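You operate a simulated robot arm through the tools that you are given. There is no shell and no other tool. Be economical: measure what you need, move in short steps, check, and stop when the job is done.

You run a simulated robot arm. Do the job below in one go: nothing can be reset, and whatever is moved stays where it is left.

TASK
Run the dye through the yellow funnel into the yellow-rimmed cup.
Fine: stand the cup under the hoop, seat the funnel, empty the blue-rimmed cup into it and put that cup back.

It is judged by the outcome, as a careful person would: the job done as asked, and still so three seconds after it is handed in. It fails if anything else is knocked over, pushed out of place, dropped, spilled or broken.

THE ROBOT
A 6-joint arm with a two-finger parallel gripper, fixed in place. Base frame: the origin is at the foot of the arm, x ahead of it, y to its left, z up; the work surface is at about z = 86. Lengths are in cm, angles in degrees, forces in N, time in s.
With the tool pointing down near the work surface it reaches from about 36 to 76 cm from the base axis. Its first joint turns from -66.0 to 66.0 degrees. Payload 2.45 kg.
The TCP is the grasp point between the finger pads, 2.4 cm short of the fingertips. In the tool frame z runs along the fingers and y along their closing line. The gripper opens to 6.8 cm. The fingers are 1.7 cm wide and 1 cm thick; the gripper's body (4 by 7 cm) begins 4.1 cm behind the TCP.
Orientation is told as [roll, pitch, yaw] about the base's x, y, z axes, in that order, counted from this pose: with the fingers straight down and closing along the base's y, the tool's x points along the base's -x, its y along +y and its z along -z.

THE INTERFACE
- The arm moves only by the tool apply_moves. Its argument "series" is a list of rows, each a list of 3 entries, a list of its own where there are three numbers: the opening, from 0 (shut) to 1 (fully open), then the shift along the tool's x, y, z in cm, then the turn, a rotation vector about the tool's x, y, z in degrees. In form: [[jaw, [tx, ty, tz], [ax, ay, az]], ...]. A call has 1 to 12 rows; each row shifts and turns the commanded pose from where the row before left it, along the tool's axes as they then stand. A row lasts 0.2 s, in which the tool goes at most 5 cm and 8.6 degrees; a call with a longer step from one row to the next is refused whole, and so is a gripper value outside its range. Where a pose cannot be reached the arm comes as near as it can. A force on the tool above 40 N (or 10 N above the force at the start of the call, whichever is more), or a blocked arm, ends the call early, and 0.2 s more pass. Each finger travels about 10.8 cm/s and halts on what it meets, pressing with about 37 N; the grip force reading is that of the motor and also rises with nothing between the fingers. The clock runs only during rows and for 0.2 s after the last one: add rows that do not move to give the fingers time. The reply holds the time, the measured pose of the TCP, the force on the tool along the base axes, the opening and the grip force, in the units named above and with some noise, and new pictures: "pictures" is both (left out), scene, wrist or none.
- Cameras (640 x 400 px; columns grow to the right, rows downward): "scene" is fixed at [18.81, 43.43, 146.9]; the picture's right is [-0.52, -0.86, 0.00], its down [-0.44, 0.27, -0.86] and it looks along [0.73, -0.44, -0.51] (base axes); focal length 248 px, centre (320, 200). "wrist" rides on the gripper at [8.4, 1.1, -7.5] in the tool frame; the picture's right is [-0.13, 0.99, 0.00], its down [-0.60, -0.08, -0.79] and it looks along [-0.79, -0.10, 0.61] (tool axes); focal length 251 px, centre (320, 200). There is no depth. A picture from a camera that has moved, and an enlarged one, comes with that camera's place and axes in the base frame and with its lens.
- zoom(camera, box): a new picture of the part [left, top, right, bottom] of that camera's present view, enlarged. The clock stands still meanwhile.
- job_done(): hands the job in; it is judged then, once.

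Work in short steps. Places have to be worked out from the pictures, the camera data and where the tool is seen: move nearer, look again, correct. Check each grasp and each placing, and mend what went wrong. You have 120 turns and 170 pictures in all, those below and enlarged ones among them. Open the gripper and draw the arm clear of the work before you hand the job in, unless the task says otherwise; then end with one line.

The tools are called after "Call:" as a command line: name --argument value ..., lists and objects as JSON in quotes. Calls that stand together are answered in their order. apply_moves: Moves the arm, as the interface text tells. Its arguments: {"type":"object","properties":{"series":{"type":"array","items":{"type":"array"}},"pictures":{"type":"string","enum":["both","scene","wrist","none"]}},"required":["series"]} The other tools are called the same way: zoom (camera, box) takes an enlarged picture of a part of a camera's view; job_done () hands the job in.

At the start:

```text
clock: 0.0
position: [46.25, 13.35, 136.77]
ee_rot: [0.1, 0.1, 0.0]
wrist_force: [0.5, 0.4, -0.3]
gripper_width: 6.79
finger_force: 0.0
```

scene: 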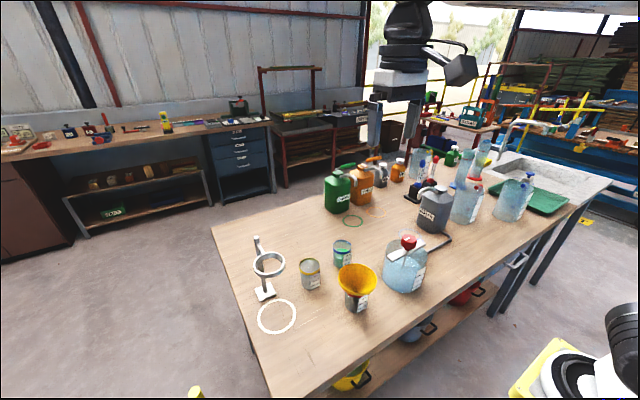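
wrist: 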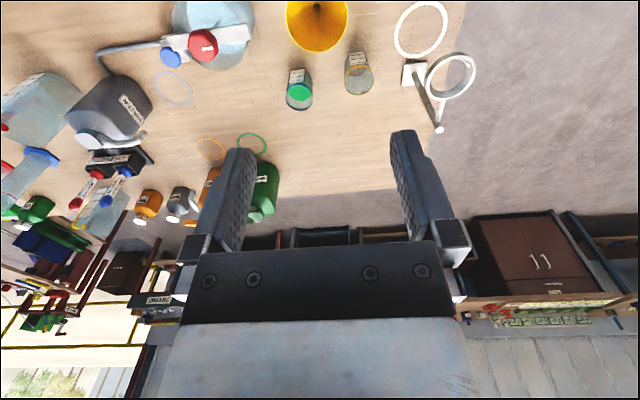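

I start by enlarging the work area to identify the cups, funnel and stand.

Call:
zoom --camera "scene" --box '[220, 220, 400, 340]'

Call:
zoom --camera "wrist" --box '[260, 0, 500, 150]'

```text
3.33 times, centred on (310, 280) of scene
camera zoom: at [18.81, 43.43, 146.9], right [-0.52, -0.86, 0.0], down [-0.44, 0.27, -0.86], along [0.73, -0.44, -0.51], focal length 827 px, centre (353, -67)
```

zoom: 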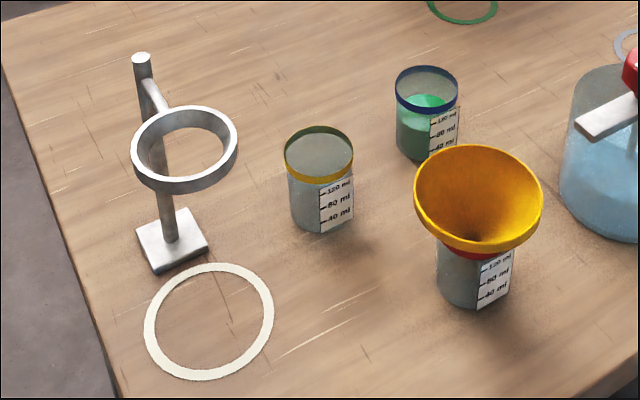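

```text
2.67 times, centred on (380, 75) of wrist
camera zoom: at [37.84, 14.49, 144.39], right [0.13, 0.99, 0.0], down [0.6, -0.08, 0.79], along [0.79, -0.1, -0.61], focal length 670 px, centre (160, 533)
```

zoom: 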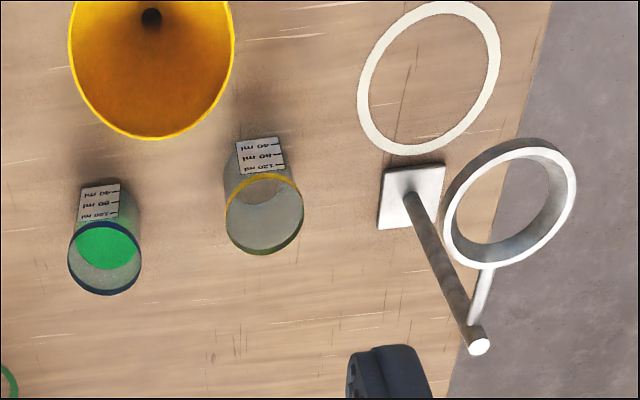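

The funnel sits in a red-rimmed cup near (51,12). The yellow cup is near (64.9,19.2) and the blue cup near (66.3,6.6). The hoop centre is near (59.8,32.3,105), directly above the white ring. The cup has to go under the hoop from the side with the camera on top, so I test whether the wrist can yaw round.

Call:
apply_moves --series '[[1, [0, 0, 0], [0, 0, -8.5]], [1, [0, 0, 0], [0, 0, -8.5]], [1, [0, 0, 0], [0, 0, -8.5]], [1, [0, 0, 0], [0, 0, -8.5]], [1, [0, 0, 0], [0, 0, -8.5]], [1, [0, 0, 0], [0, 0, -8.5]], [1, [0, 0, 0], [0, 0, -8.5]], [1, [0, 0, 0], [0, 0, -8.5]], [1, [0, 0, 0], [0, 0, -8.5]], [1, [0, 0, 0], [0, 0, -8.5]]]'

```text
clock: 2.2
position: [46.22, 13.36, 136.83]
ee_rot: [0.0, 0.0, 85.1]
wrist_force: [0.9, 0.7, -0.5]
gripper_width: 6.79
finger_force: 0.2
camera wrist: at [44.42, 5.1, 144.39], right [-0.98, 0.21, 0.0], down [0.13, 0.6, 0.79], along [0.17, 0.77, -0.61], focal length 251 px, centre (320, 200)
```

scene: 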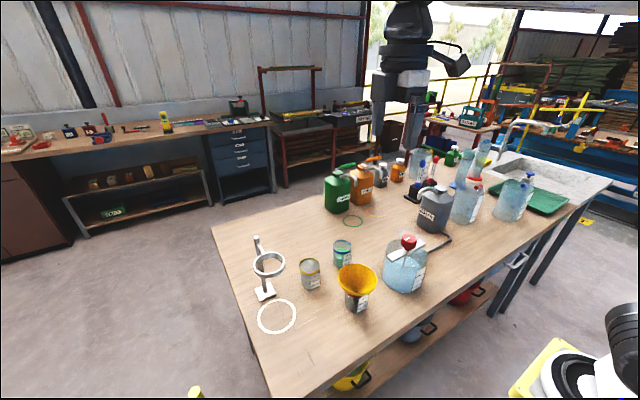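
wrist: 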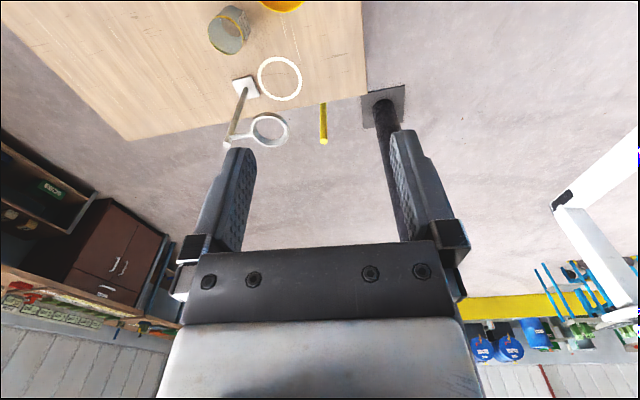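

Yaw works so far. I continue to yaw 150, so the tool x axis points at azimuth -30.

Call:
apply_moves --series '[[1, [0, 0, 0], [0, 0, -8.1]], [1, [0, 0, 0], [0, 0, -8.1]], [1, [0, 0, 0], [0, 0, -8.1]], [1, [0, 0, 0], [0, 0, -8.1]], [1, [0, 0, 0], [0, 0, -8.1]], [1, [0, 0, 0], [0, 0, -8.1]], [1, [0, 0, 0], [0, 0, -8.1]], [1, [0, 0, 0], [0, 0, -8.1]]]' --pictures "none"

```text
clock: 4.0
position: [46.21, 13.23, 136.83]
ee_rot: [0.0, 0.0, 149.9]
wrist_force: [0.5, 0.0, 0.0]
gripper_width: 6.79
finger_force: 0.0
```

Yaw of 150 works. I now move toward (56,30,120) in free air and begin tilting.

Call:
apply_moves --series '[[1, [0, -3.3, 2.8], [0, 0, 0]], [1, [0, -3.3, 2.8], [0, 0, 0]], [1, [0, -3.3, 2.8], [0, 0, 0]], [1, [0, -3.3, 2.8], [0, 0, 0]], [1, [0, -3.3, 2.8], [0, 0, 0]], [1, [0, -3.3, 2.8], [0, 0, 0]], [1, [0, 0, 0], [0, 8.4, 0]], [1, [0, 0, 0], [0, 8.4, 0]], [1, [0, 0, 0], [0, 8.4, 0]], [1, [0, 0, 0], [0, 8.4, 0]]]'

```text
clock: 6.2
position: [56.24, 30.4, 119.98]
ee_rot: [-0.1, 33.8, 149.8]
wrist_force: [0.1, 0.4, 0.2]
gripper_width: 6.8
finger_force: 0.1
camera wrist: at [58.07, 28.12, 131.02], right [-0.59, -0.8, -0.07], down [-0.78, 0.54, 0.32], along [-0.22, 0.25, -0.94], focal length 251 px, centre (320, 200)
```

scene: 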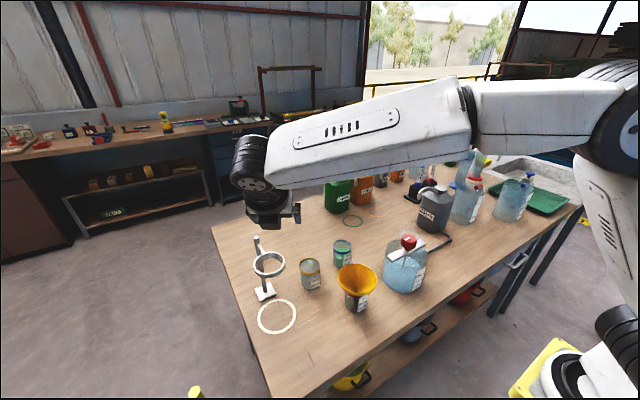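
wrist: 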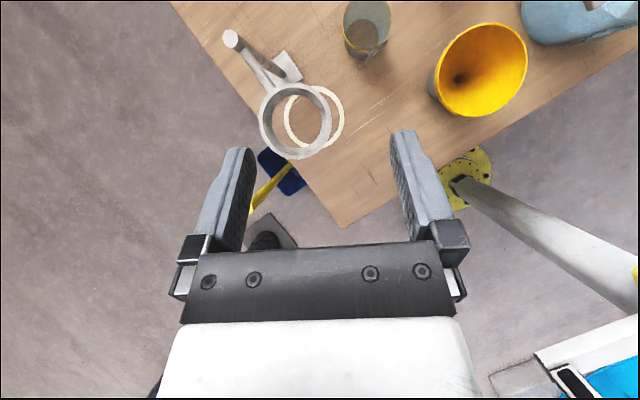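

Tilting works and the camera ends up on top. I continue to about 75°.

Call:
apply_moves --series '[[1, [0, 0, 0], [0, 8.3, 0]], [1, [0, 0, 0], [0, 8.3, 0]], [1, [0, 0, 0], [0, 8.3, 0]], [1, [0, 0, 0], [0, 8.3, 0]], [1, [0, 0, 0], [0, 8.3, 0]]]'

```text
clock: 7.4
position: [56.26, 30.28, 119.98]
ee_rot: [-0.2, 75.2, 149.7]
wrist_force: [-0.7, 0.4, -0.4]
gripper_width: 6.77
finger_force: 0.1
camera wrist: at [51.24, 32.13, 130.12], right [-0.53, -0.84, -0.13], down [-0.76, 0.53, -0.38], along [0.39, -0.11, -0.92], focal length 251 px, centre (320, 200)
```

scene: 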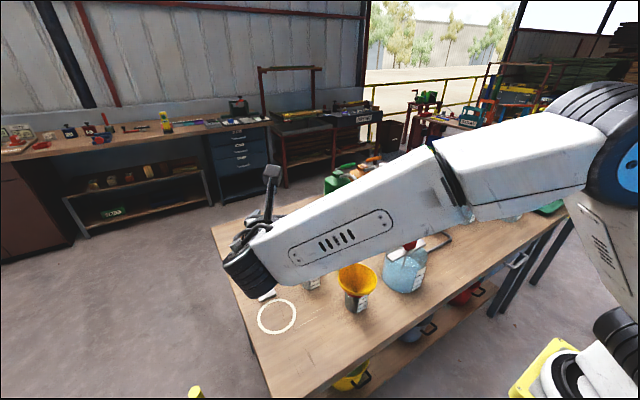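
wrist: 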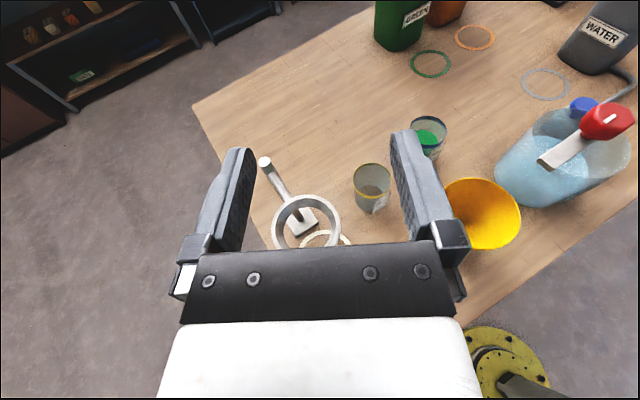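

The pose is reachable. I shift clear of the hoop to about (55.5,22.9), descend to z≈97 behind the yellow cup, and look.

Call:
apply_moves --series '[[1, [0.39, 3.4, 1.47], [0, 0, 0]], [1, [0.39, 3.4, 1.47], [0, 0, 0]], [1, [-3.7, 0, 0.99], [0, 0, 0]], [1, [-3.7, 0, 0.99], [0, 0, 0]], [1, [-3.7, 0, 0.99], [0, 0, 0]], [1, [-3.7, 0, 0.99], [0, 0, 0]], [1, [-3.7, 0, 0.99], [0, 0, 0]], [1, [-3.7, 0, 0.99], [0, 0, 0]]]'

```text
clock: 9.2
position: [55.48, 23.0, 96.86]
ee_rot: [-0.5, 75.1, 149.4]
wrist_force: [0.5, -0.6, 0.5]
gripper_width: 6.8
finger_force: 0.1
camera wrist: at [50.45, 24.58, 107.08], right [-0.53, -0.84, -0.13], down [-0.76, 0.53, -0.38], along [0.39, -0.1, -0.92], focal length 251 px, centre (320, 200)
```

scene: 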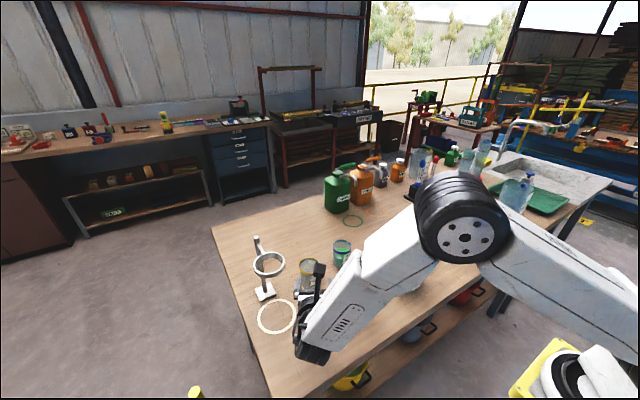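
wrist: 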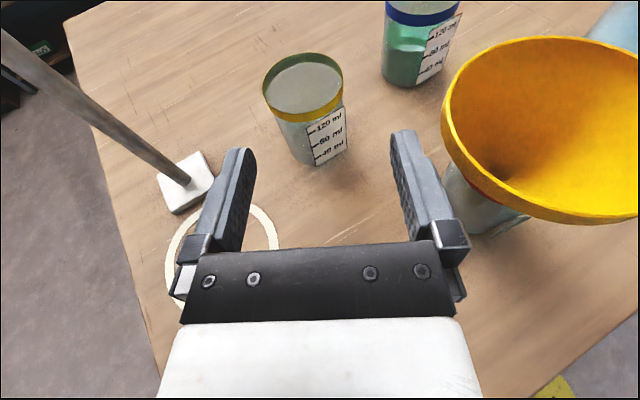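

The picture confirms the yellow cup at (64.9,19.3). I line up laterally, lower to z≈90 and move halfway in.

Call:
apply_moves --series '[[1, [-3.3, -1.56, 0.9], [0, 0, 0]], [1, [-3.3, 0, 0.9], [0, 0, 0]], [1, [0.65, 0, 2.42], [0, 0, 0]], [1, [0.65, 0, 2.42], [0, 0, 0]]]' --pictures "both"

```text
clock: 10.2
position: [60.64, 21.67, 90.16]
ee_rot: [0.0, 75.1, 149.7]
wrist_force: [0.4, -0.7, 0.4]
gripper_width: 6.77
finger_force: 0.0
camera wrist: at [55.65, 23.49, 100.29], right [-0.53, -0.84, -0.12], down [-0.76, 0.53, -0.38], along [0.39, -0.11, -0.92], focal length 251 px, centre (320, 200)
```

scene: 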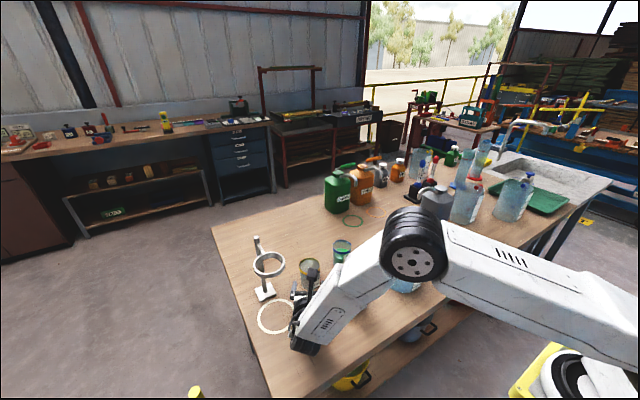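
wrist: 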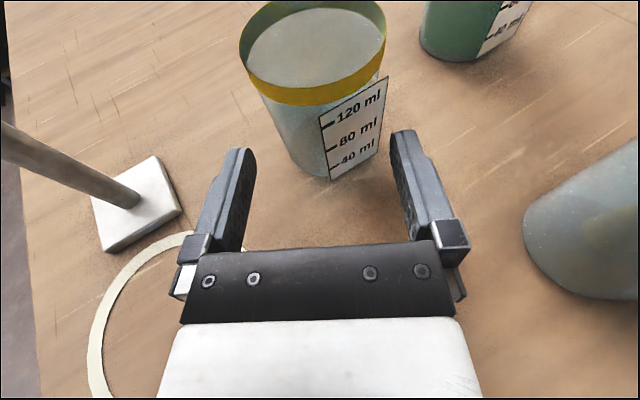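

Lateral alignment is good, within 0.1 cm. I move forward 4.8 cm and close on the cup.

Call:
apply_moves --series '[[1, [0.62, 0.05, 2.3], [0, 0, 0]], [1, [0.62, 0, 2.3], [0, 0, 0]], [0.5, [0, 0, 0], [0, 0, 0]], [0.5, [0, 0, 0], [0, 0, 0]]]' --pictures "wrist"

```text
clock: 11.2
position: [64.81, 19.3, 90.32]
ee_rot: [-0.2, 75.1, 149.8]
wrist_force: [0.3, -1.2, 0.8]
gripper_width: 5.46
finger_force: 36.7
camera wrist: at [59.8, 21.09, 100.37], right [-0.53, -0.84, -0.13], down [-0.76, 0.53, -0.38], along [0.39, -0.11, -0.92], focal length 251 px, centre (320, 200)
```

wrist: 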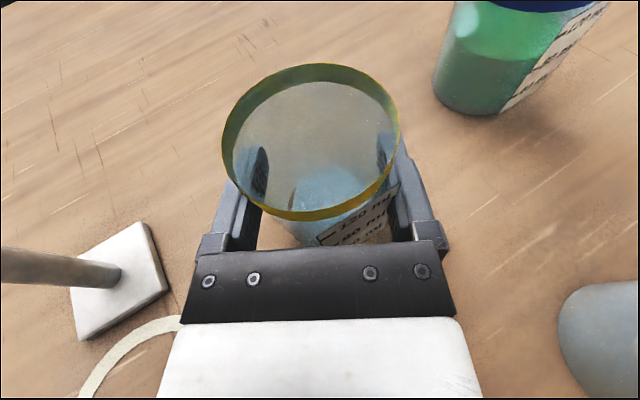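

The grip holds at 5.46 cm. Before I bring the gripper-mounted camera near the hoop, I check its size relative to the hoop.

Call:
zoom --camera "scene" --box '[230, 220, 390, 320]'

```text
4.00 times, centred on (310, 270) of scene
camera zoom: at [18.81, 43.43, 146.9], right [-0.52, -0.86, 0.0], down [-0.44, 0.27, -0.86], along [0.73, -0.44, -0.51], focal length 992 px, centre (360, -80)
```

zoom: 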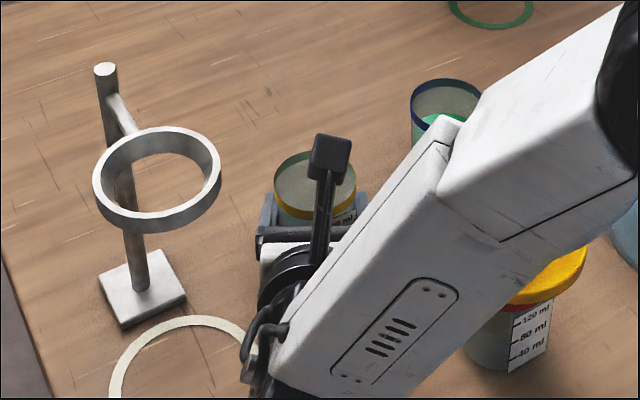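

The camera box top should be near z≈102, just under the hoop bottom at about 104. I lift only 0.7 cm and route around, backing toward the robot first and then moving left.

Call:
apply_moves --series '[[0.5, [0.68, 0, -0.18], [0, 0, 0]], [0.5, [-0.79, -0.05, -2.93], [0, 0, 0]], [0.5, [-0.79, -0.05, -2.93], [0, 0, 0]], [0.5, [-0.79, -0.05, -2.93], [0, 0, 0]], [0.5, [-0.36, -2.39, -1.34], [0, 0, 0]], [0.5, [-0.36, -2.39, -1.34], [0, 0, 0]], [0.5, [-0.36, -2.39, -1.34], [0, 0, 0]]]' --pictures "both"

```text
clock: 12.8
position: [56.85, 32.33, 90.83]
ee_rot: [0.1, 75.2, 150.0]
wrist_force: [-0.3, -0.1, -0.3]
gripper_width: 5.51
finger_force: 36.9
camera wrist: at [51.93, 34.04, 100.96], right [-0.53, -0.84, -0.12], down [-0.76, 0.53, -0.38], along [0.39, -0.11, -0.92], focal length 251 px, centre (320, 200)
```

scene: 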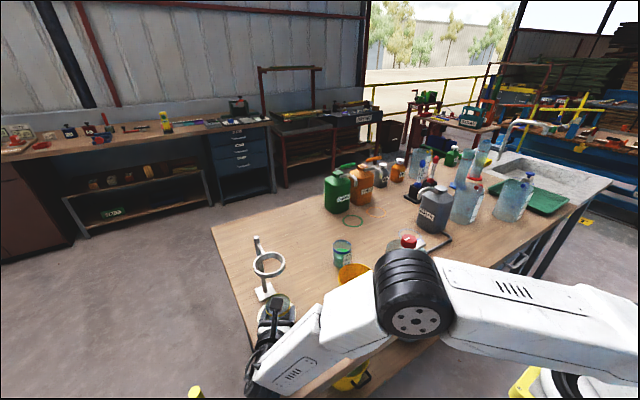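
wrist: 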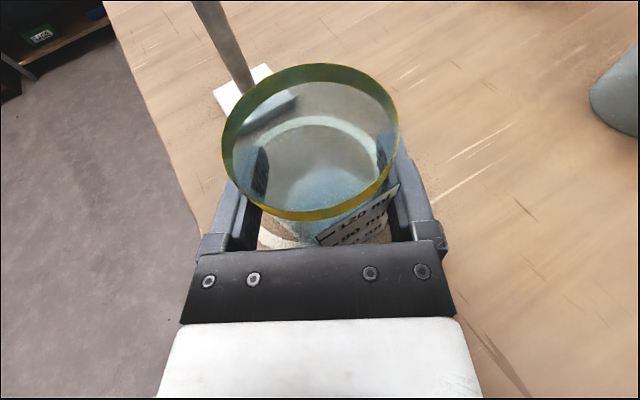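

Clear so far. I slide the last 2.95 cm in x under the hoop and lower to the table.

Call:
apply_moves --series '[[0.5, [0.33, -0.73, 1.23], [0, 0, 0]], [0.5, [0.33, -0.73, 1.23], [0, 0, 0]], [0.5, [0, 0, 0], [0, 0, 0]], [0.5, [-0.5, 0, 0.13], [0, 0, 0]]]' --pictures "both"

```text
clock: 13.8
position: [59.97, 32.35, 90.45]
ee_rot: [-0.1, 75.0, 149.6]
wrist_force: [0.0, -0.3, 1.1]
gripper_width: 5.47
finger_force: 37.0
camera wrist: at [54.87, 33.98, 100.48], right [-0.53, -0.84, -0.13], down [-0.76, 0.53, -0.38], along [0.39, -0.11, -0.92], focal length 251 px, centre (320, 200)
```

scene: 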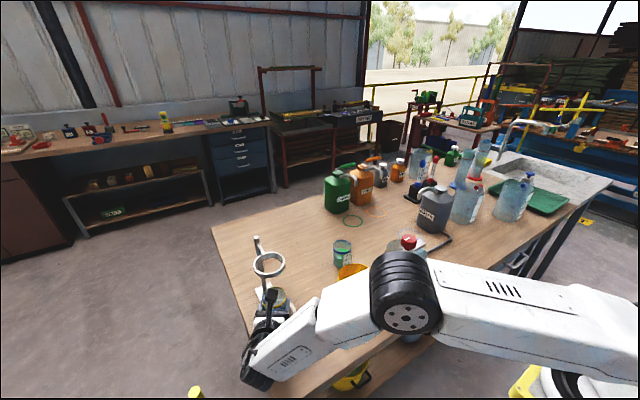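
wrist: 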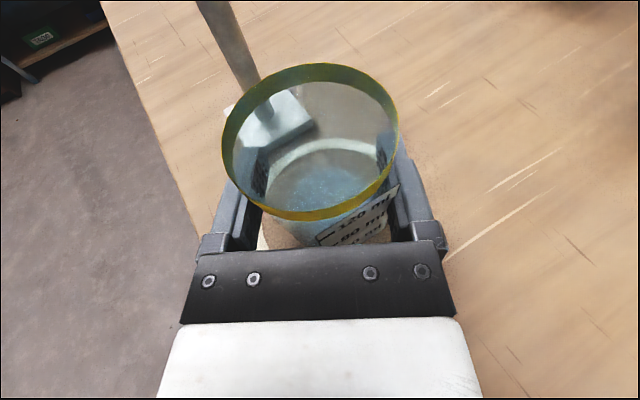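

Nearly down: z is 90.45 against 90.32 at the grasp. I lower another 0.15, open, and back out 6 cm along the approach line.

Call:
apply_moves --series '[[0.5, [-0.14, 0, 0.04], [0, 0, 0]], [0.5, [0, 0, 0], [0, 0, 0]], [1, [0, 0, 0], [0, 0, 0]], [1, [0, 0, 0], [0, 0, 0]], [1, [-0.52, 0, -1.93], [0, 0, 0]], [1, [-0.52, 0, -1.93], [0, 0, 0]], [1, [-0.52, 0, -1.93], [0, 0, 0]]]' --pictures "both"

```text
clock: 15.4
position: [54.69, 35.41, 90.21]
ee_rot: [0.0, 75.0, 149.8]
wrist_force: [0.5, 0.0, -0.3]
gripper_width: 6.81
finger_force: 0.0
camera wrist: at [49.73, 37.14, 100.3], right [-0.53, -0.84, -0.12], down [-0.76, 0.53, -0.38], along [0.39, -0.11, -0.92], focal length 251 px, centre (320, 200)
```

scene: 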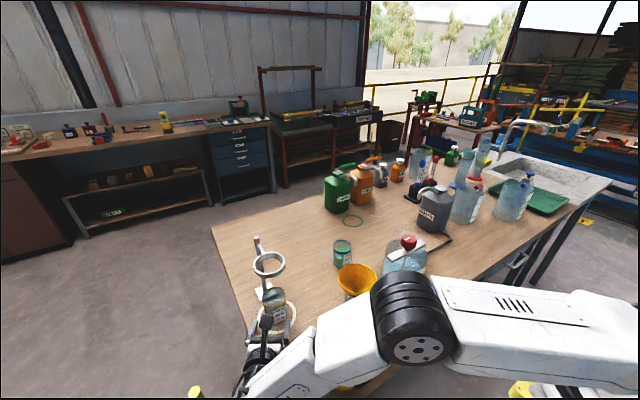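
wrist: 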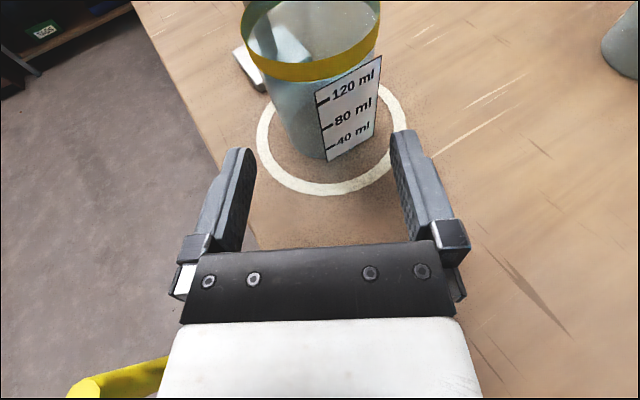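

The cup stands centred in the white ring. I back off further, rise, and return the tool to vertical.

Call:
apply_moves --series '[[1, [-1.03, 0, -3.86], [0, 0, 0]], [1, [-1.03, 0, -3.86], [0, 0, 0]], [1, [4.5, 0, -1.2], [0, 0, 0]], [1, [4.5, 0, -1.2], [0, 0, 0]], [1, [4.5, 0, -1.2], [0, 0, 0]], [1, [4.5, 0, -1.2], [0, 0, 0]], [1, [4.5, 0, -1.2], [0, 0, 0]], [1, [4.5, 0, -1.2], [0, 0, 0]], [1, [0, 3, 0], [0, -8, 0]], [1, [0, 3, 0], [0, -8, 0]], [1, [0, 3, 0], [0, -8, 0]], [1, [0, 3, 0], [0, -8, 0]]]' --pictures "scene"

Call:
zoom --camera "scene" --box '[220, 220, 400, 340]'

```text
clock: 18.0
position: [43.17, 28.3, 117.98]
ee_rot: [0.0, 43.0, 149.8]
wrist_force: [0.1, -0.4, -0.1]
gripper_width: 6.84
finger_force: 0.1
out of reach, approached as far as the arm can: row 2
```

scene: 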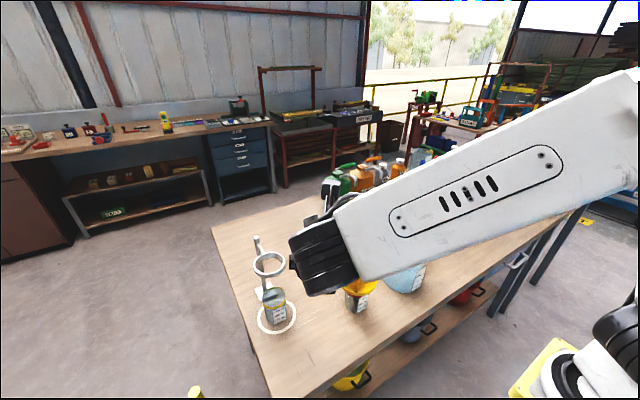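

```text
3.33 times, centred on (310, 280) of scene
camera zoom: at [18.81, 43.43, 146.9], right [-0.52, -0.86, 0.0], down [-0.44, 0.27, -0.86], along [0.73, -0.44, -0.51], focal length 827 px, centre (353, -67)
```

zoom: 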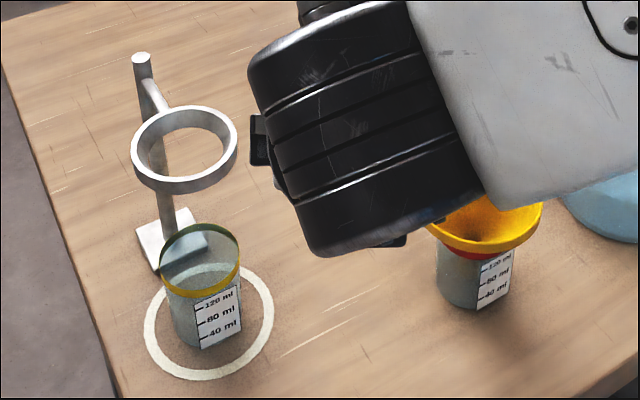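

The yellow cup is well placed. I bring the tool vertical and go above the funnel's near-right rim.

Call:
apply_moves --series '[[1, [0, 0, 0], [0, -8.6, 0]], [1, [0, 0, 0], [0, -8.6, 0]], [1, [0, 0, 0], [0, -8.6, 0]], [1, [0, 0, 0], [0, -8.6, 0]], [1, [0, 0, 0], [0, -8.6, 0]], [1, [2.96, 2.9, 0], [0, 0, 0]], [1, [2.96, 2.9, 0], [0, 0, 0]], [1, [2.96, 2.9, 0], [0, 0, 0]], [1, [2.96, 2.9, 0], [0, 0, 0]], [1, [2.96, 2.9, 0], [0, 0, 0]], [1, [0, 0, 3], [0, 0, 0]]]' --pictures "both"

```text
clock: 20.4
position: [48.65, 8.11, 115.12]
ee_rot: [0.1, 0.2, 149.7]
wrist_force: [-0.2, 0.1, 0.2]
gripper_width: 6.78
finger_force: 0.1
camera wrist: at [55.31, 3.1, 122.74], right [-0.61, -0.79, 0.0], down [-0.48, 0.37, 0.79], along [-0.63, 0.48, -0.61], focal length 251 px, centre (320, 200)
```

scene: 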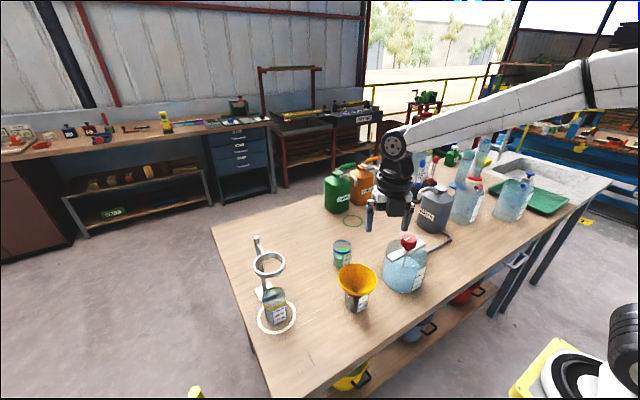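
wrist: 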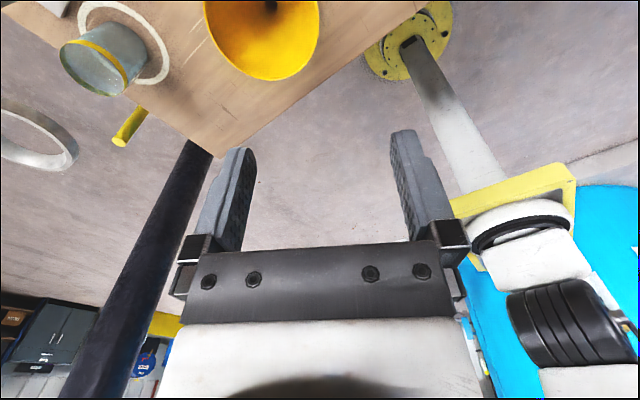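

I enlarge the funnel in both views to find its centre, rim height and lip shape.

Call:
zoom --camera "scene" --box '[320, 250, 400, 320]'

Call:
zoom --camera "wrist" --box '[180, 0, 340, 100]'

```text
5.71 times, centred on (360, 285) of scene
camera zoom: at [18.81, 43.43, 146.9], right [-0.52, -0.86, 0.0], down [-0.44, 0.27, -0.86], along [0.73, -0.44, -0.51], focal length 1418 px, centre (91, -286)
```

zoom: 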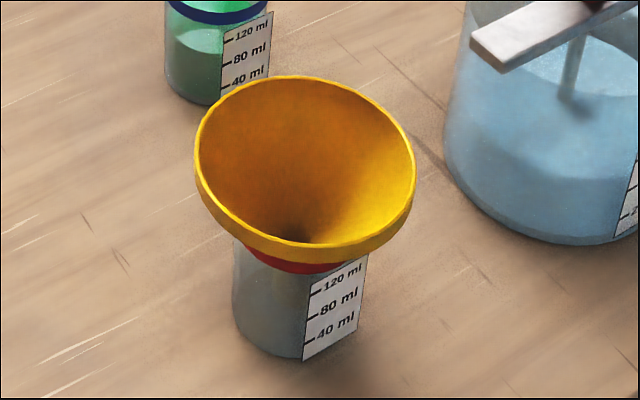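

```text
4.00 times, centred on (260, 50) of wrist
camera zoom: at [55.31, 3.1, 122.74], right [-0.61, -0.79, 0.0], down [-0.48, 0.37, 0.79], along [-0.63, 0.48, -0.61], focal length 1006 px, centre (560, 800)
```

zoom: 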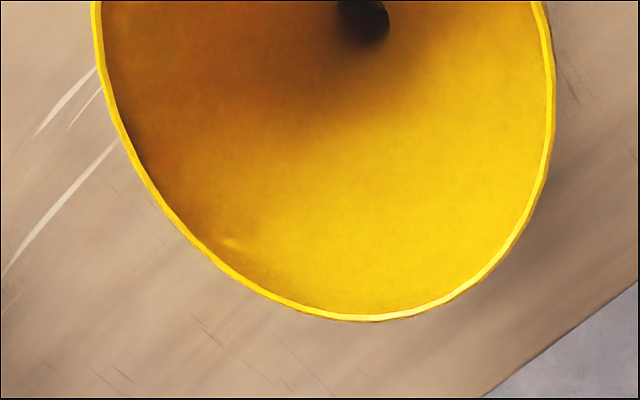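

I move the camera outward to get the whole funnel in view for accurate triangulation.

Call:
apply_moves --series '[[1, [4, 0, 0], [0, 0, 0]], [1, [4, 0, 0], [0, 0, 0]], [1, [4, 0, 0], [0, 0, 0]], [1, [3, 0, 0], [0, 0, 0]]]' --pictures "wrist"

Call:
zoom --camera "wrist" --box '[160, 40, 400, 190]'

```text
clock: 21.4
position: [61.57, 0.54, 115.18]
ee_rot: [0.0, 0.1, 149.8]
wrist_force: [-0.7, 0.2, -0.1]
gripper_width: 6.81
finger_force: 0.1
camera wrist: at [68.24, -4.44, 122.74], right [-0.61, -0.79, 0.0], down [-0.48, 0.37, 0.79], along [-0.63, 0.48, -0.61], focal length 251 px, centre (320, 200)
```

wrist: 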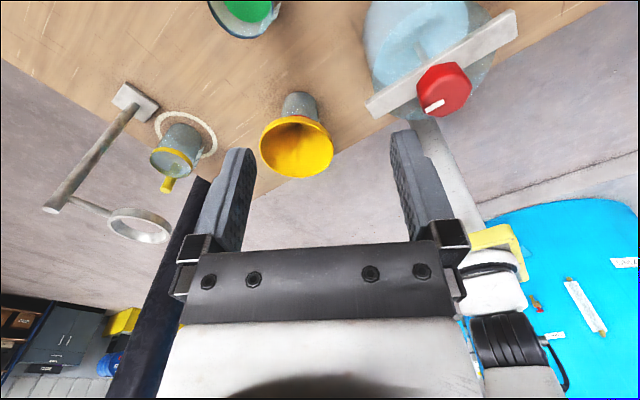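

```text
2.67 times, centred on (280, 115) of wrist
camera zoom: at [68.24, -4.44, 122.74], right [-0.61, -0.79, 0.0], down [-0.48, 0.37, 0.79], along [-0.63, 0.48, -0.61], focal length 670 px, centre (427, 427)
```

zoom: 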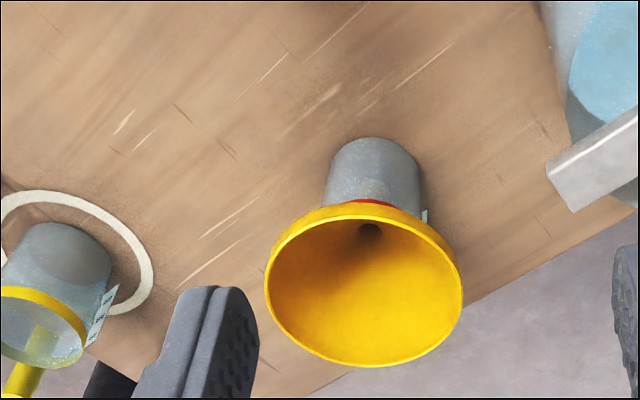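

I put the funnel centre at (51.9,12.2) with rim z≈96.8 and radius 5. I move above the near-side rim point at (49.5,8.0), jaw partly open, down to z≈103, and look.

Call:
apply_moves --series '[[0.4, [-3.55, -0.1, 0], [0, 0, 0]], [0.4, [-3.55, -0.1, 0], [0, 0, 0]], [0.4, [-3.55, -0.1, 0], [0, 0, 0]], [0.4, [-3.55, -0.07, 0], [0, 0, 0]], [0.4, [0, 0, 4], [0, 0, 0]], [0.4, [0, 0, 4], [0, 0, 0]], [0.4, [0, 0, 4], [0, 0, 0]]]' --pictures "both"

Call:
zoom --camera "scene" --box '[310, 190, 450, 320]'

```text
clock: 23.0
position: [49.55, 8.17, 103.06]
ee_rot: [0.0, 0.1, 149.8]
wrist_force: [0.2, 0.3, 0.4]
gripper_width: 2.72
finger_force: 0.0
camera wrist: at [56.13, 3.09, 110.76], right [-0.61, -0.79, 0.0], down [-0.48, 0.37, 0.79], along [-0.63, 0.48, -0.61], focal length 251 px, centre (320, 200)
```

scene: 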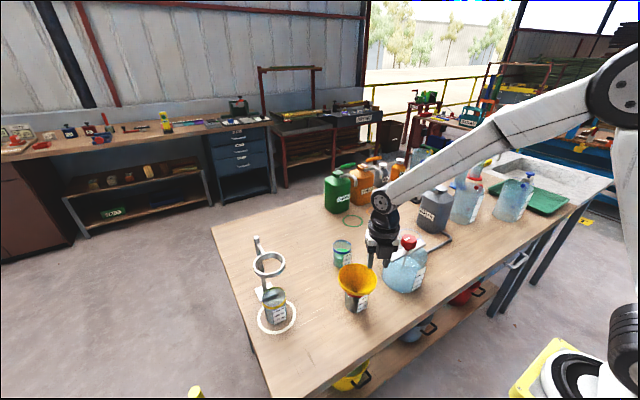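
wrist: 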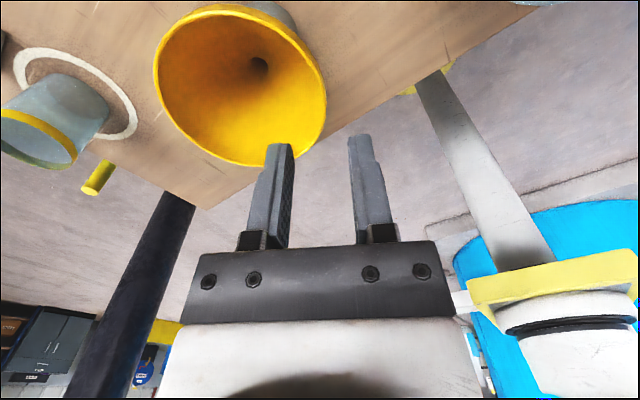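

```text
3.08 times, centred on (380, 255) of scene
camera zoom: at [18.81, 43.43, 146.9], right [-0.52, -0.86, 0.0], down [-0.44, 0.27, -0.86], along [0.73, -0.44, -0.51], focal length 763 px, centre (135, 31)
```

zoom: 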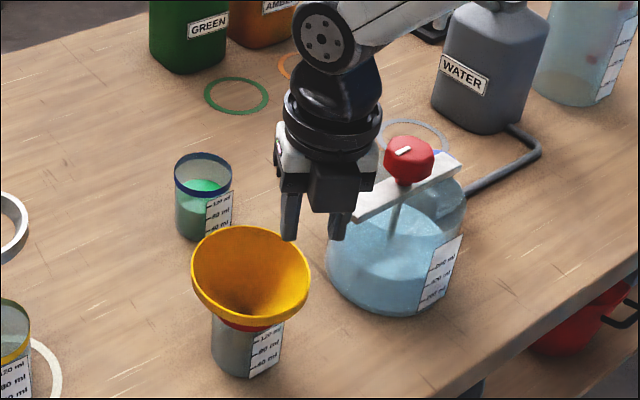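

The projection matches: the rim's outer edge is 0.33 cm from the TCP plane. I shift 0.2 outward and descend so the fingertips straddle the wall about 1.1 cm deep.

Call:
apply_moves --series '[[0.4, [0, 0.2, 2.5], [0, 0, 0]], [0.4, [0, 0, 2.55], [0, 0, 0]], [0.4, [0, 0, 0], [0, 0, 0]]]' --pictures "both"

Call:
zoom --camera "wrist" --box '[240, 60, 400, 160]'

Call:
zoom --camera "scene" --box '[320, 230, 420, 310]'

```text
clock: 23.8
position: [49.48, 7.94, 98.1]
ee_rot: [0.0, 0.3, 149.8]
wrist_force: [-0.2, 1.0, -0.2]
gripper_width: 2.71
finger_force: 0.1
camera wrist: at [56.17, 2.89, 105.72], right [-0.61, -0.79, 0.0], down [-0.48, 0.37, 0.79], along [-0.63, 0.48, -0.61], focal length 251 px, centre (320, 200)
```

scene: 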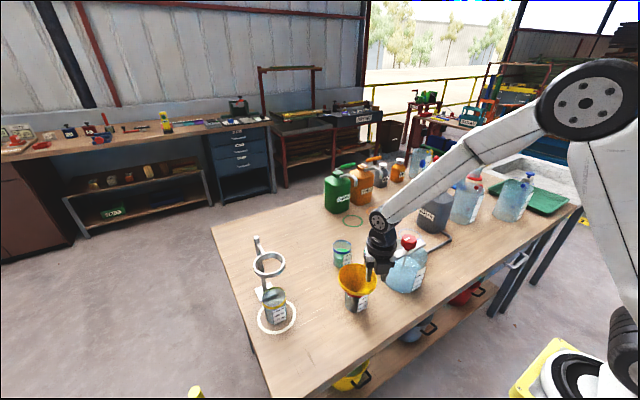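
wrist: 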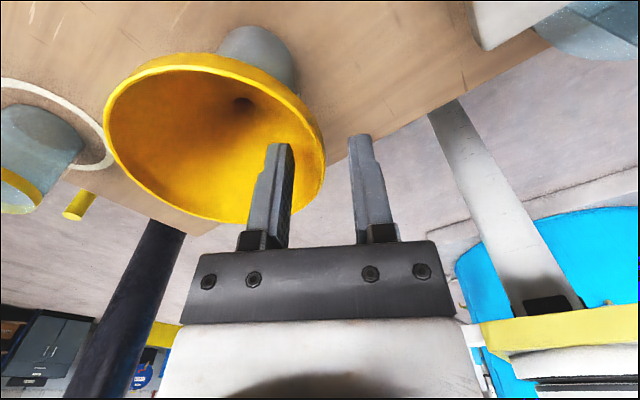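

```text
4.00 times, centred on (320, 110) of wrist
camera zoom: at [56.17, 2.89, 105.72], right [-0.61, -0.79, 0.0], down [-0.48, 0.37, 0.79], along [-0.63, 0.48, -0.61], focal length 1006 px, centre (320, 560)
```

zoom: 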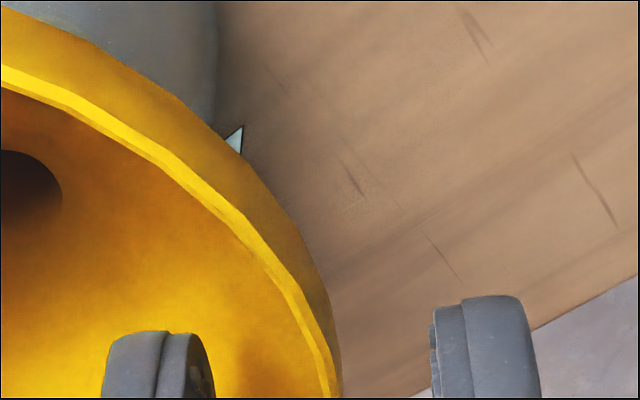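

```text
5.00 times, centred on (370, 270) of scene
camera zoom: at [18.81, 43.43, 146.9], right [-0.52, -0.86, 0.0], down [-0.44, 0.27, -0.86], along [0.73, -0.44, -0.51], focal length 1240 px, centre (70, -150)
```

zoom: 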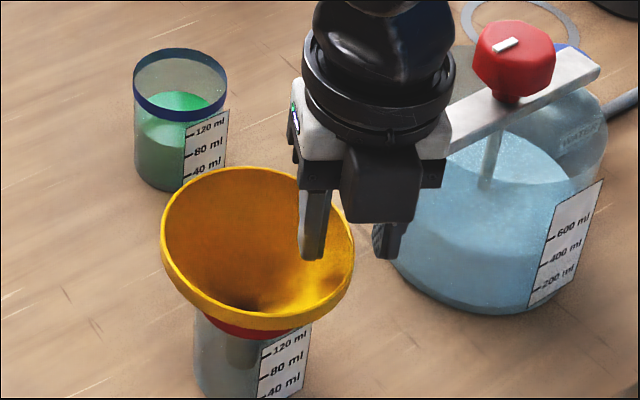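

The fingers straddle the wall evenly. I close on the lip in steps and check.

Call:
apply_moves --series '[[0.25, [0, 0, 0], [0, 0, 0]], [0.15, [0, 0, 0], [0, 0, 0]], [0.08, [0, 0, 0], [0, 0, 0]], [0, [0, 0, 0], [0, 0, 0]], [0, [0, 0, 0], [0, 0, 0]]]' --pictures "both"

Call:
zoom --camera "scene" --box '[320, 230, 420, 310]'

```text
clock: 25.0
position: [49.56, 8.03, 98.22]
ee_rot: [-0.1, 0.2, 149.7]
wrist_force: [1.6, 1.2, 8.8]
gripper_width: 0.66
finger_force: 29.6
camera wrist: at [56.2, 2.9, 105.81], right [-0.61, -0.79, 0.0], down [-0.49, 0.37, 0.79], along [-0.63, 0.48, -0.61], focal length 251 px, centre (320, 200)
```

scene: 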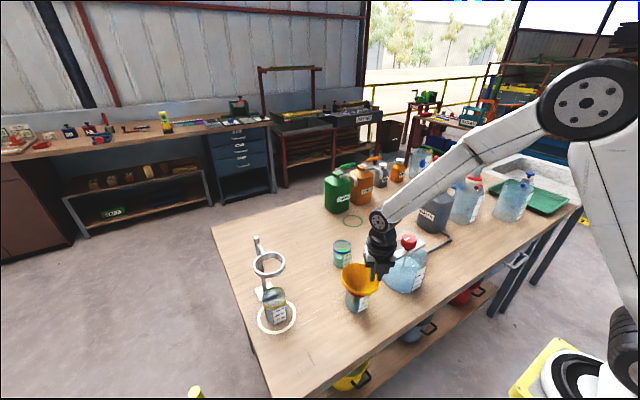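
wrist: 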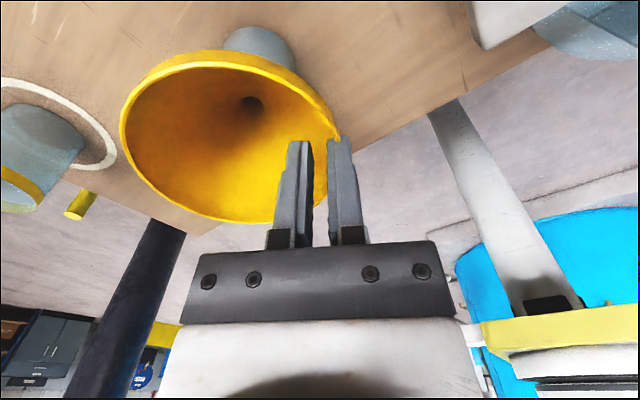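

```text
5.00 times, centred on (370, 270) of scene
camera zoom: at [18.8, 43.43, 146.9], right [-0.52, -0.86, 0.0], down [-0.44, 0.27, -0.86], along [0.73, -0.44, -0.51], focal length 1240 px, centre (70, -150)
```

zoom: 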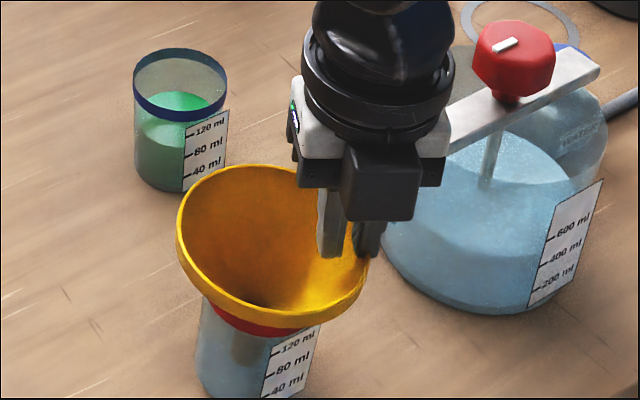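

The lip is held, 0.66 cm across the jaw, but closing dragged the funnel and red cup about 0.5 cm toward tool +y. With the funnel still in that cup, I slide it back by the same amount.

Call:
apply_moves --series '[[0, [0, -0.3, 0], [0, 0, 0]], [0, [0, -0.3, 0], [0, 0, 0]], [0, [0, 0, 0], [0, 0, 0]]]' --pictures "none"

Call:
zoom --camera "scene" --box '[320, 230, 420, 310]'

```text
clock: 25.8
position: [49.72, 8.59, 98.11]
ee_rot: [0.0, 0.1, 149.7]
wrist_force: [1.1, 0.9, 9.7]
gripper_width: 0.68
finger_force: 29.4
```

```text
5.00 times, centred on (370, 270) of scene
camera zoom: at [18.8, 43.43, 146.9], right [-0.52, -0.86, 0.0], down [-0.44, 0.27, -0.86], along [0.73, -0.44, -0.51], focal length 1240 px, centre (70, -150)
```

zoom: 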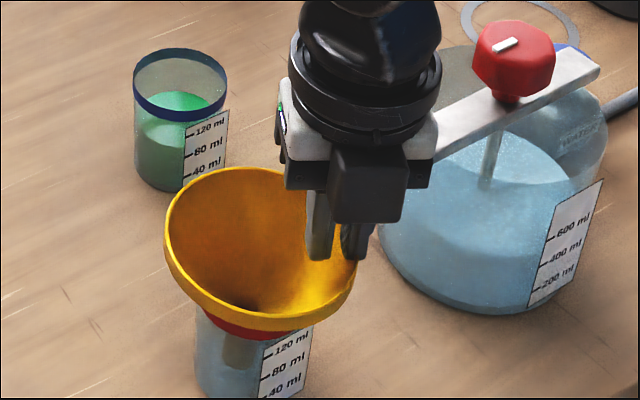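

The cup and funnel are back at their original spot. I now lift straight up.

Call:
apply_moves --series '[[0, [0, 0, -1], [0, 0, 0]], [0, [0, 0, -1], [0, 0, 0]], [0, [0, 0, -1.5], [0, 0, 0]], [0, [0, 0, -2], [0, 0, 0]], [0, [0, 0, -2], [0, 0, 0]], [0, [0, 0, -2.5], [0, 0, 0]]]' --pictures "both"

Call:
zoom --camera "scene" --box '[310, 200, 420, 320]'

```text
clock: 27.2
position: [49.79, 8.39, 108.2]
ee_rot: [-0.1, 0.0, 149.8]
wrist_force: [0.3, 0.1, 0.3]
gripper_width: 0.09
finger_force: 25.3
camera wrist: at [56.37, 3.4, 115.75], right [-0.61, -0.79, 0.0], down [-0.48, 0.37, 0.79], along [-0.63, 0.48, -0.61], focal length 251 px, centre (320, 200)
```

scene: 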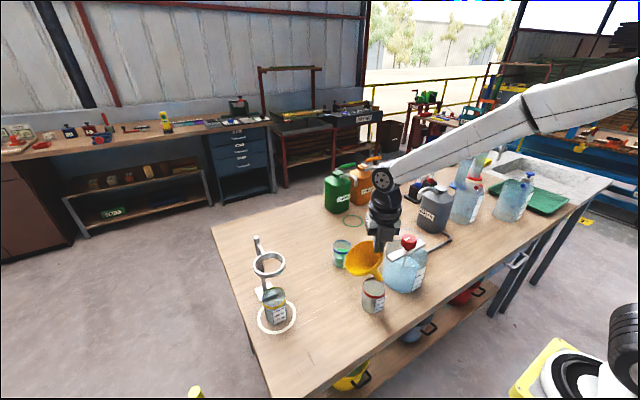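
wrist: 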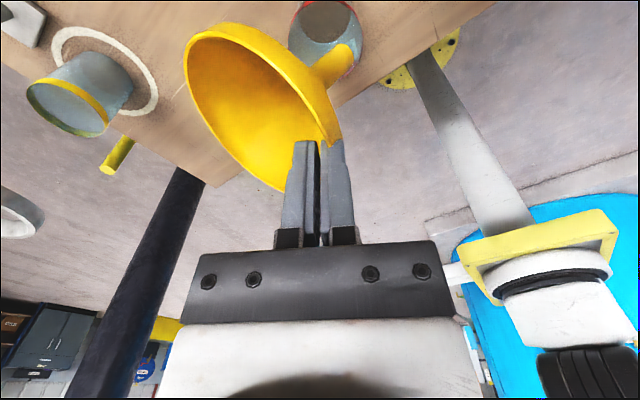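

```text
3.33 times, centred on (365, 260) of scene
camera zoom: at [18.81, 43.43, 146.9], right [-0.52, -0.86, 0.0], down [-0.44, 0.27, -0.86], along [0.73, -0.44, -0.51], focal length 827 px, centre (170, 0)
```

zoom: 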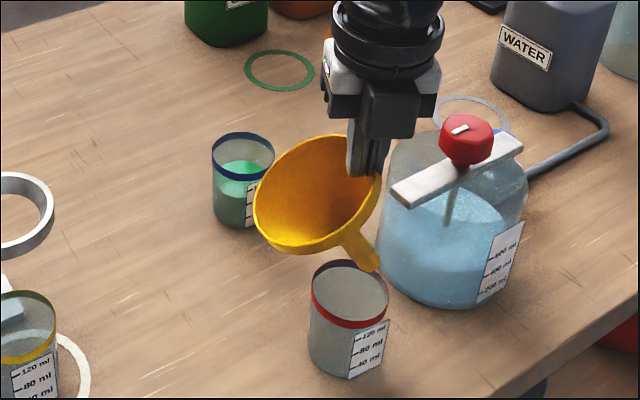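

The red cup got dragged a few cm during the lift, and I will put it back later. The funnel has pivoted so its wall lies flat between the pads, its axis about 35° off. I check how deep the lip sits in the grip.

Call:
zoom --camera "wrist" --box '[170, 10, 410, 160]'

Call:
zoom --camera "scene" --box '[335, 220, 405, 290]'

```text
2.67 times, centred on (290, 85) of wrist
camera zoom: at [56.37, 3.4, 115.75], right [-0.61, -0.79, 0.0], down [-0.48, 0.37, 0.79], along [-0.63, 0.48, -0.61], focal length 670 px, centre (400, 507)
```

zoom: 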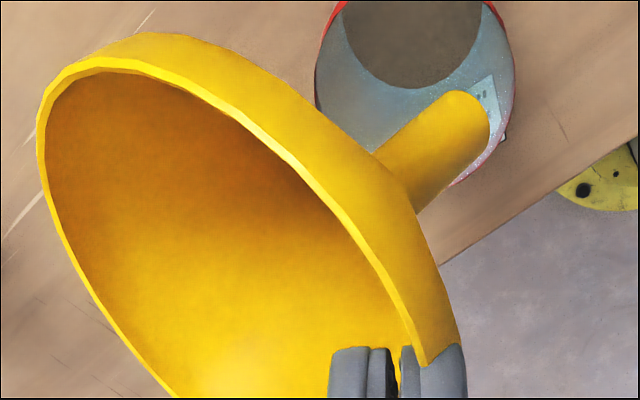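

```text
5.71 times, centred on (370, 255) of scene
camera zoom: at [18.81, 43.43, 146.9], right [-0.52, -0.86, 0.0], down [-0.44, 0.27, -0.86], along [0.73, -0.44, -0.51], focal length 1418 px, centre (34, -114)
```

zoom: 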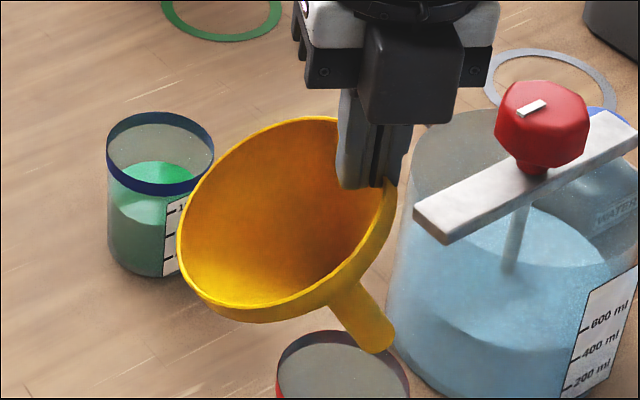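

The grip seems to hold with the wall flat between the pads. I raise gently, then rotate the tool +35° about its x axis to bring the funnel upright.

Call:
apply_moves --series '[[0, [0, 0, -1.5], [0, 0, 0]], [0, [0, 0, -2], [0, 0, 0]], [0, [0, 0, -2.5], [0, 0, 0]], [0, [0, 0, -2], [0, 0, 0]], [0, [0, 0, 0], [5, 0, 0]], [0, [0, 0, 0], [6, 0, 0]], [0, [0, 0, 0], [6, 0, 0]], [0, [0, 0, 0], [6, 0, 0]], [0, [0, 0, 0], [6, 0, 0]], [0, [0, 0, 0], [6, 0, 0]], [0, [0, 0, 0], [0, 0, 0]]]' --pictures "both"

Call:
zoom --camera "scene" --box '[320, 190, 420, 310]'

```text
clock: 29.6
position: [49.75, 10.17, 117.79]
ee_rot: [-34.5, 0.0, 149.4]
wrist_force: [0.1, 0.1, -0.5]
gripper_width: 0.1
finger_force: 25.6
out of reach, approached as far as the arm can: row 10
camera wrist: at [54.38, 1.54, 123.48], right [-0.53, -0.64, -0.56], down [-0.72, -0.02, 0.7], along [-0.46, 0.77, -0.44], focal length 251 px, centre (320, 200)
```

scene: 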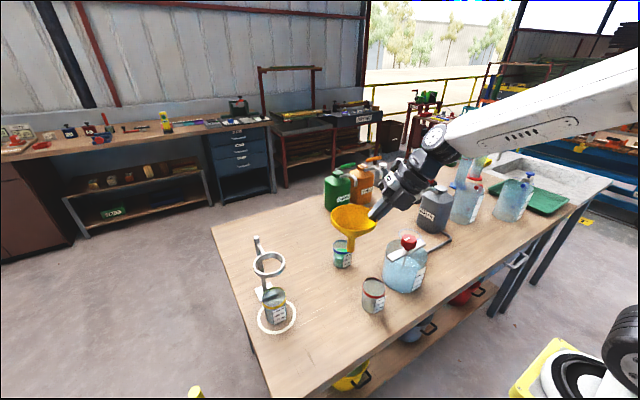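
wrist: 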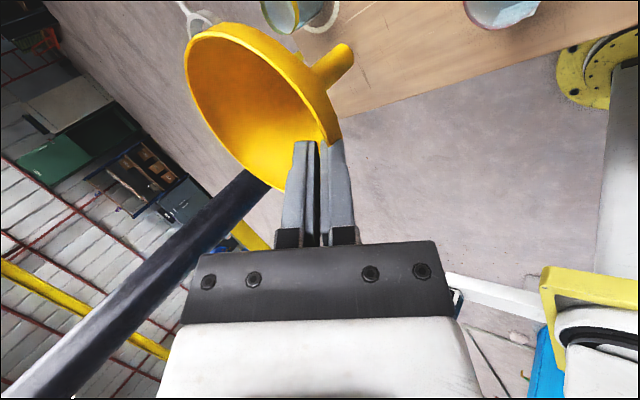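

```text
3.33 times, centred on (370, 250) of scene
camera zoom: at [18.81, 43.43, 146.9], right [-0.52, -0.86, 0.0], down [-0.44, 0.27, -0.86], along [0.73, -0.44, -0.51], focal length 827 px, centre (153, 33)
```

zoom: 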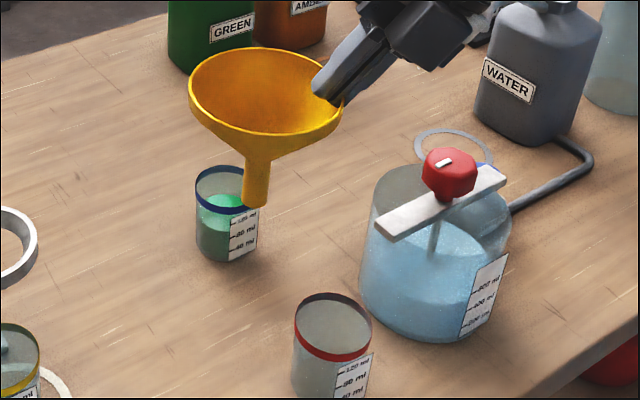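

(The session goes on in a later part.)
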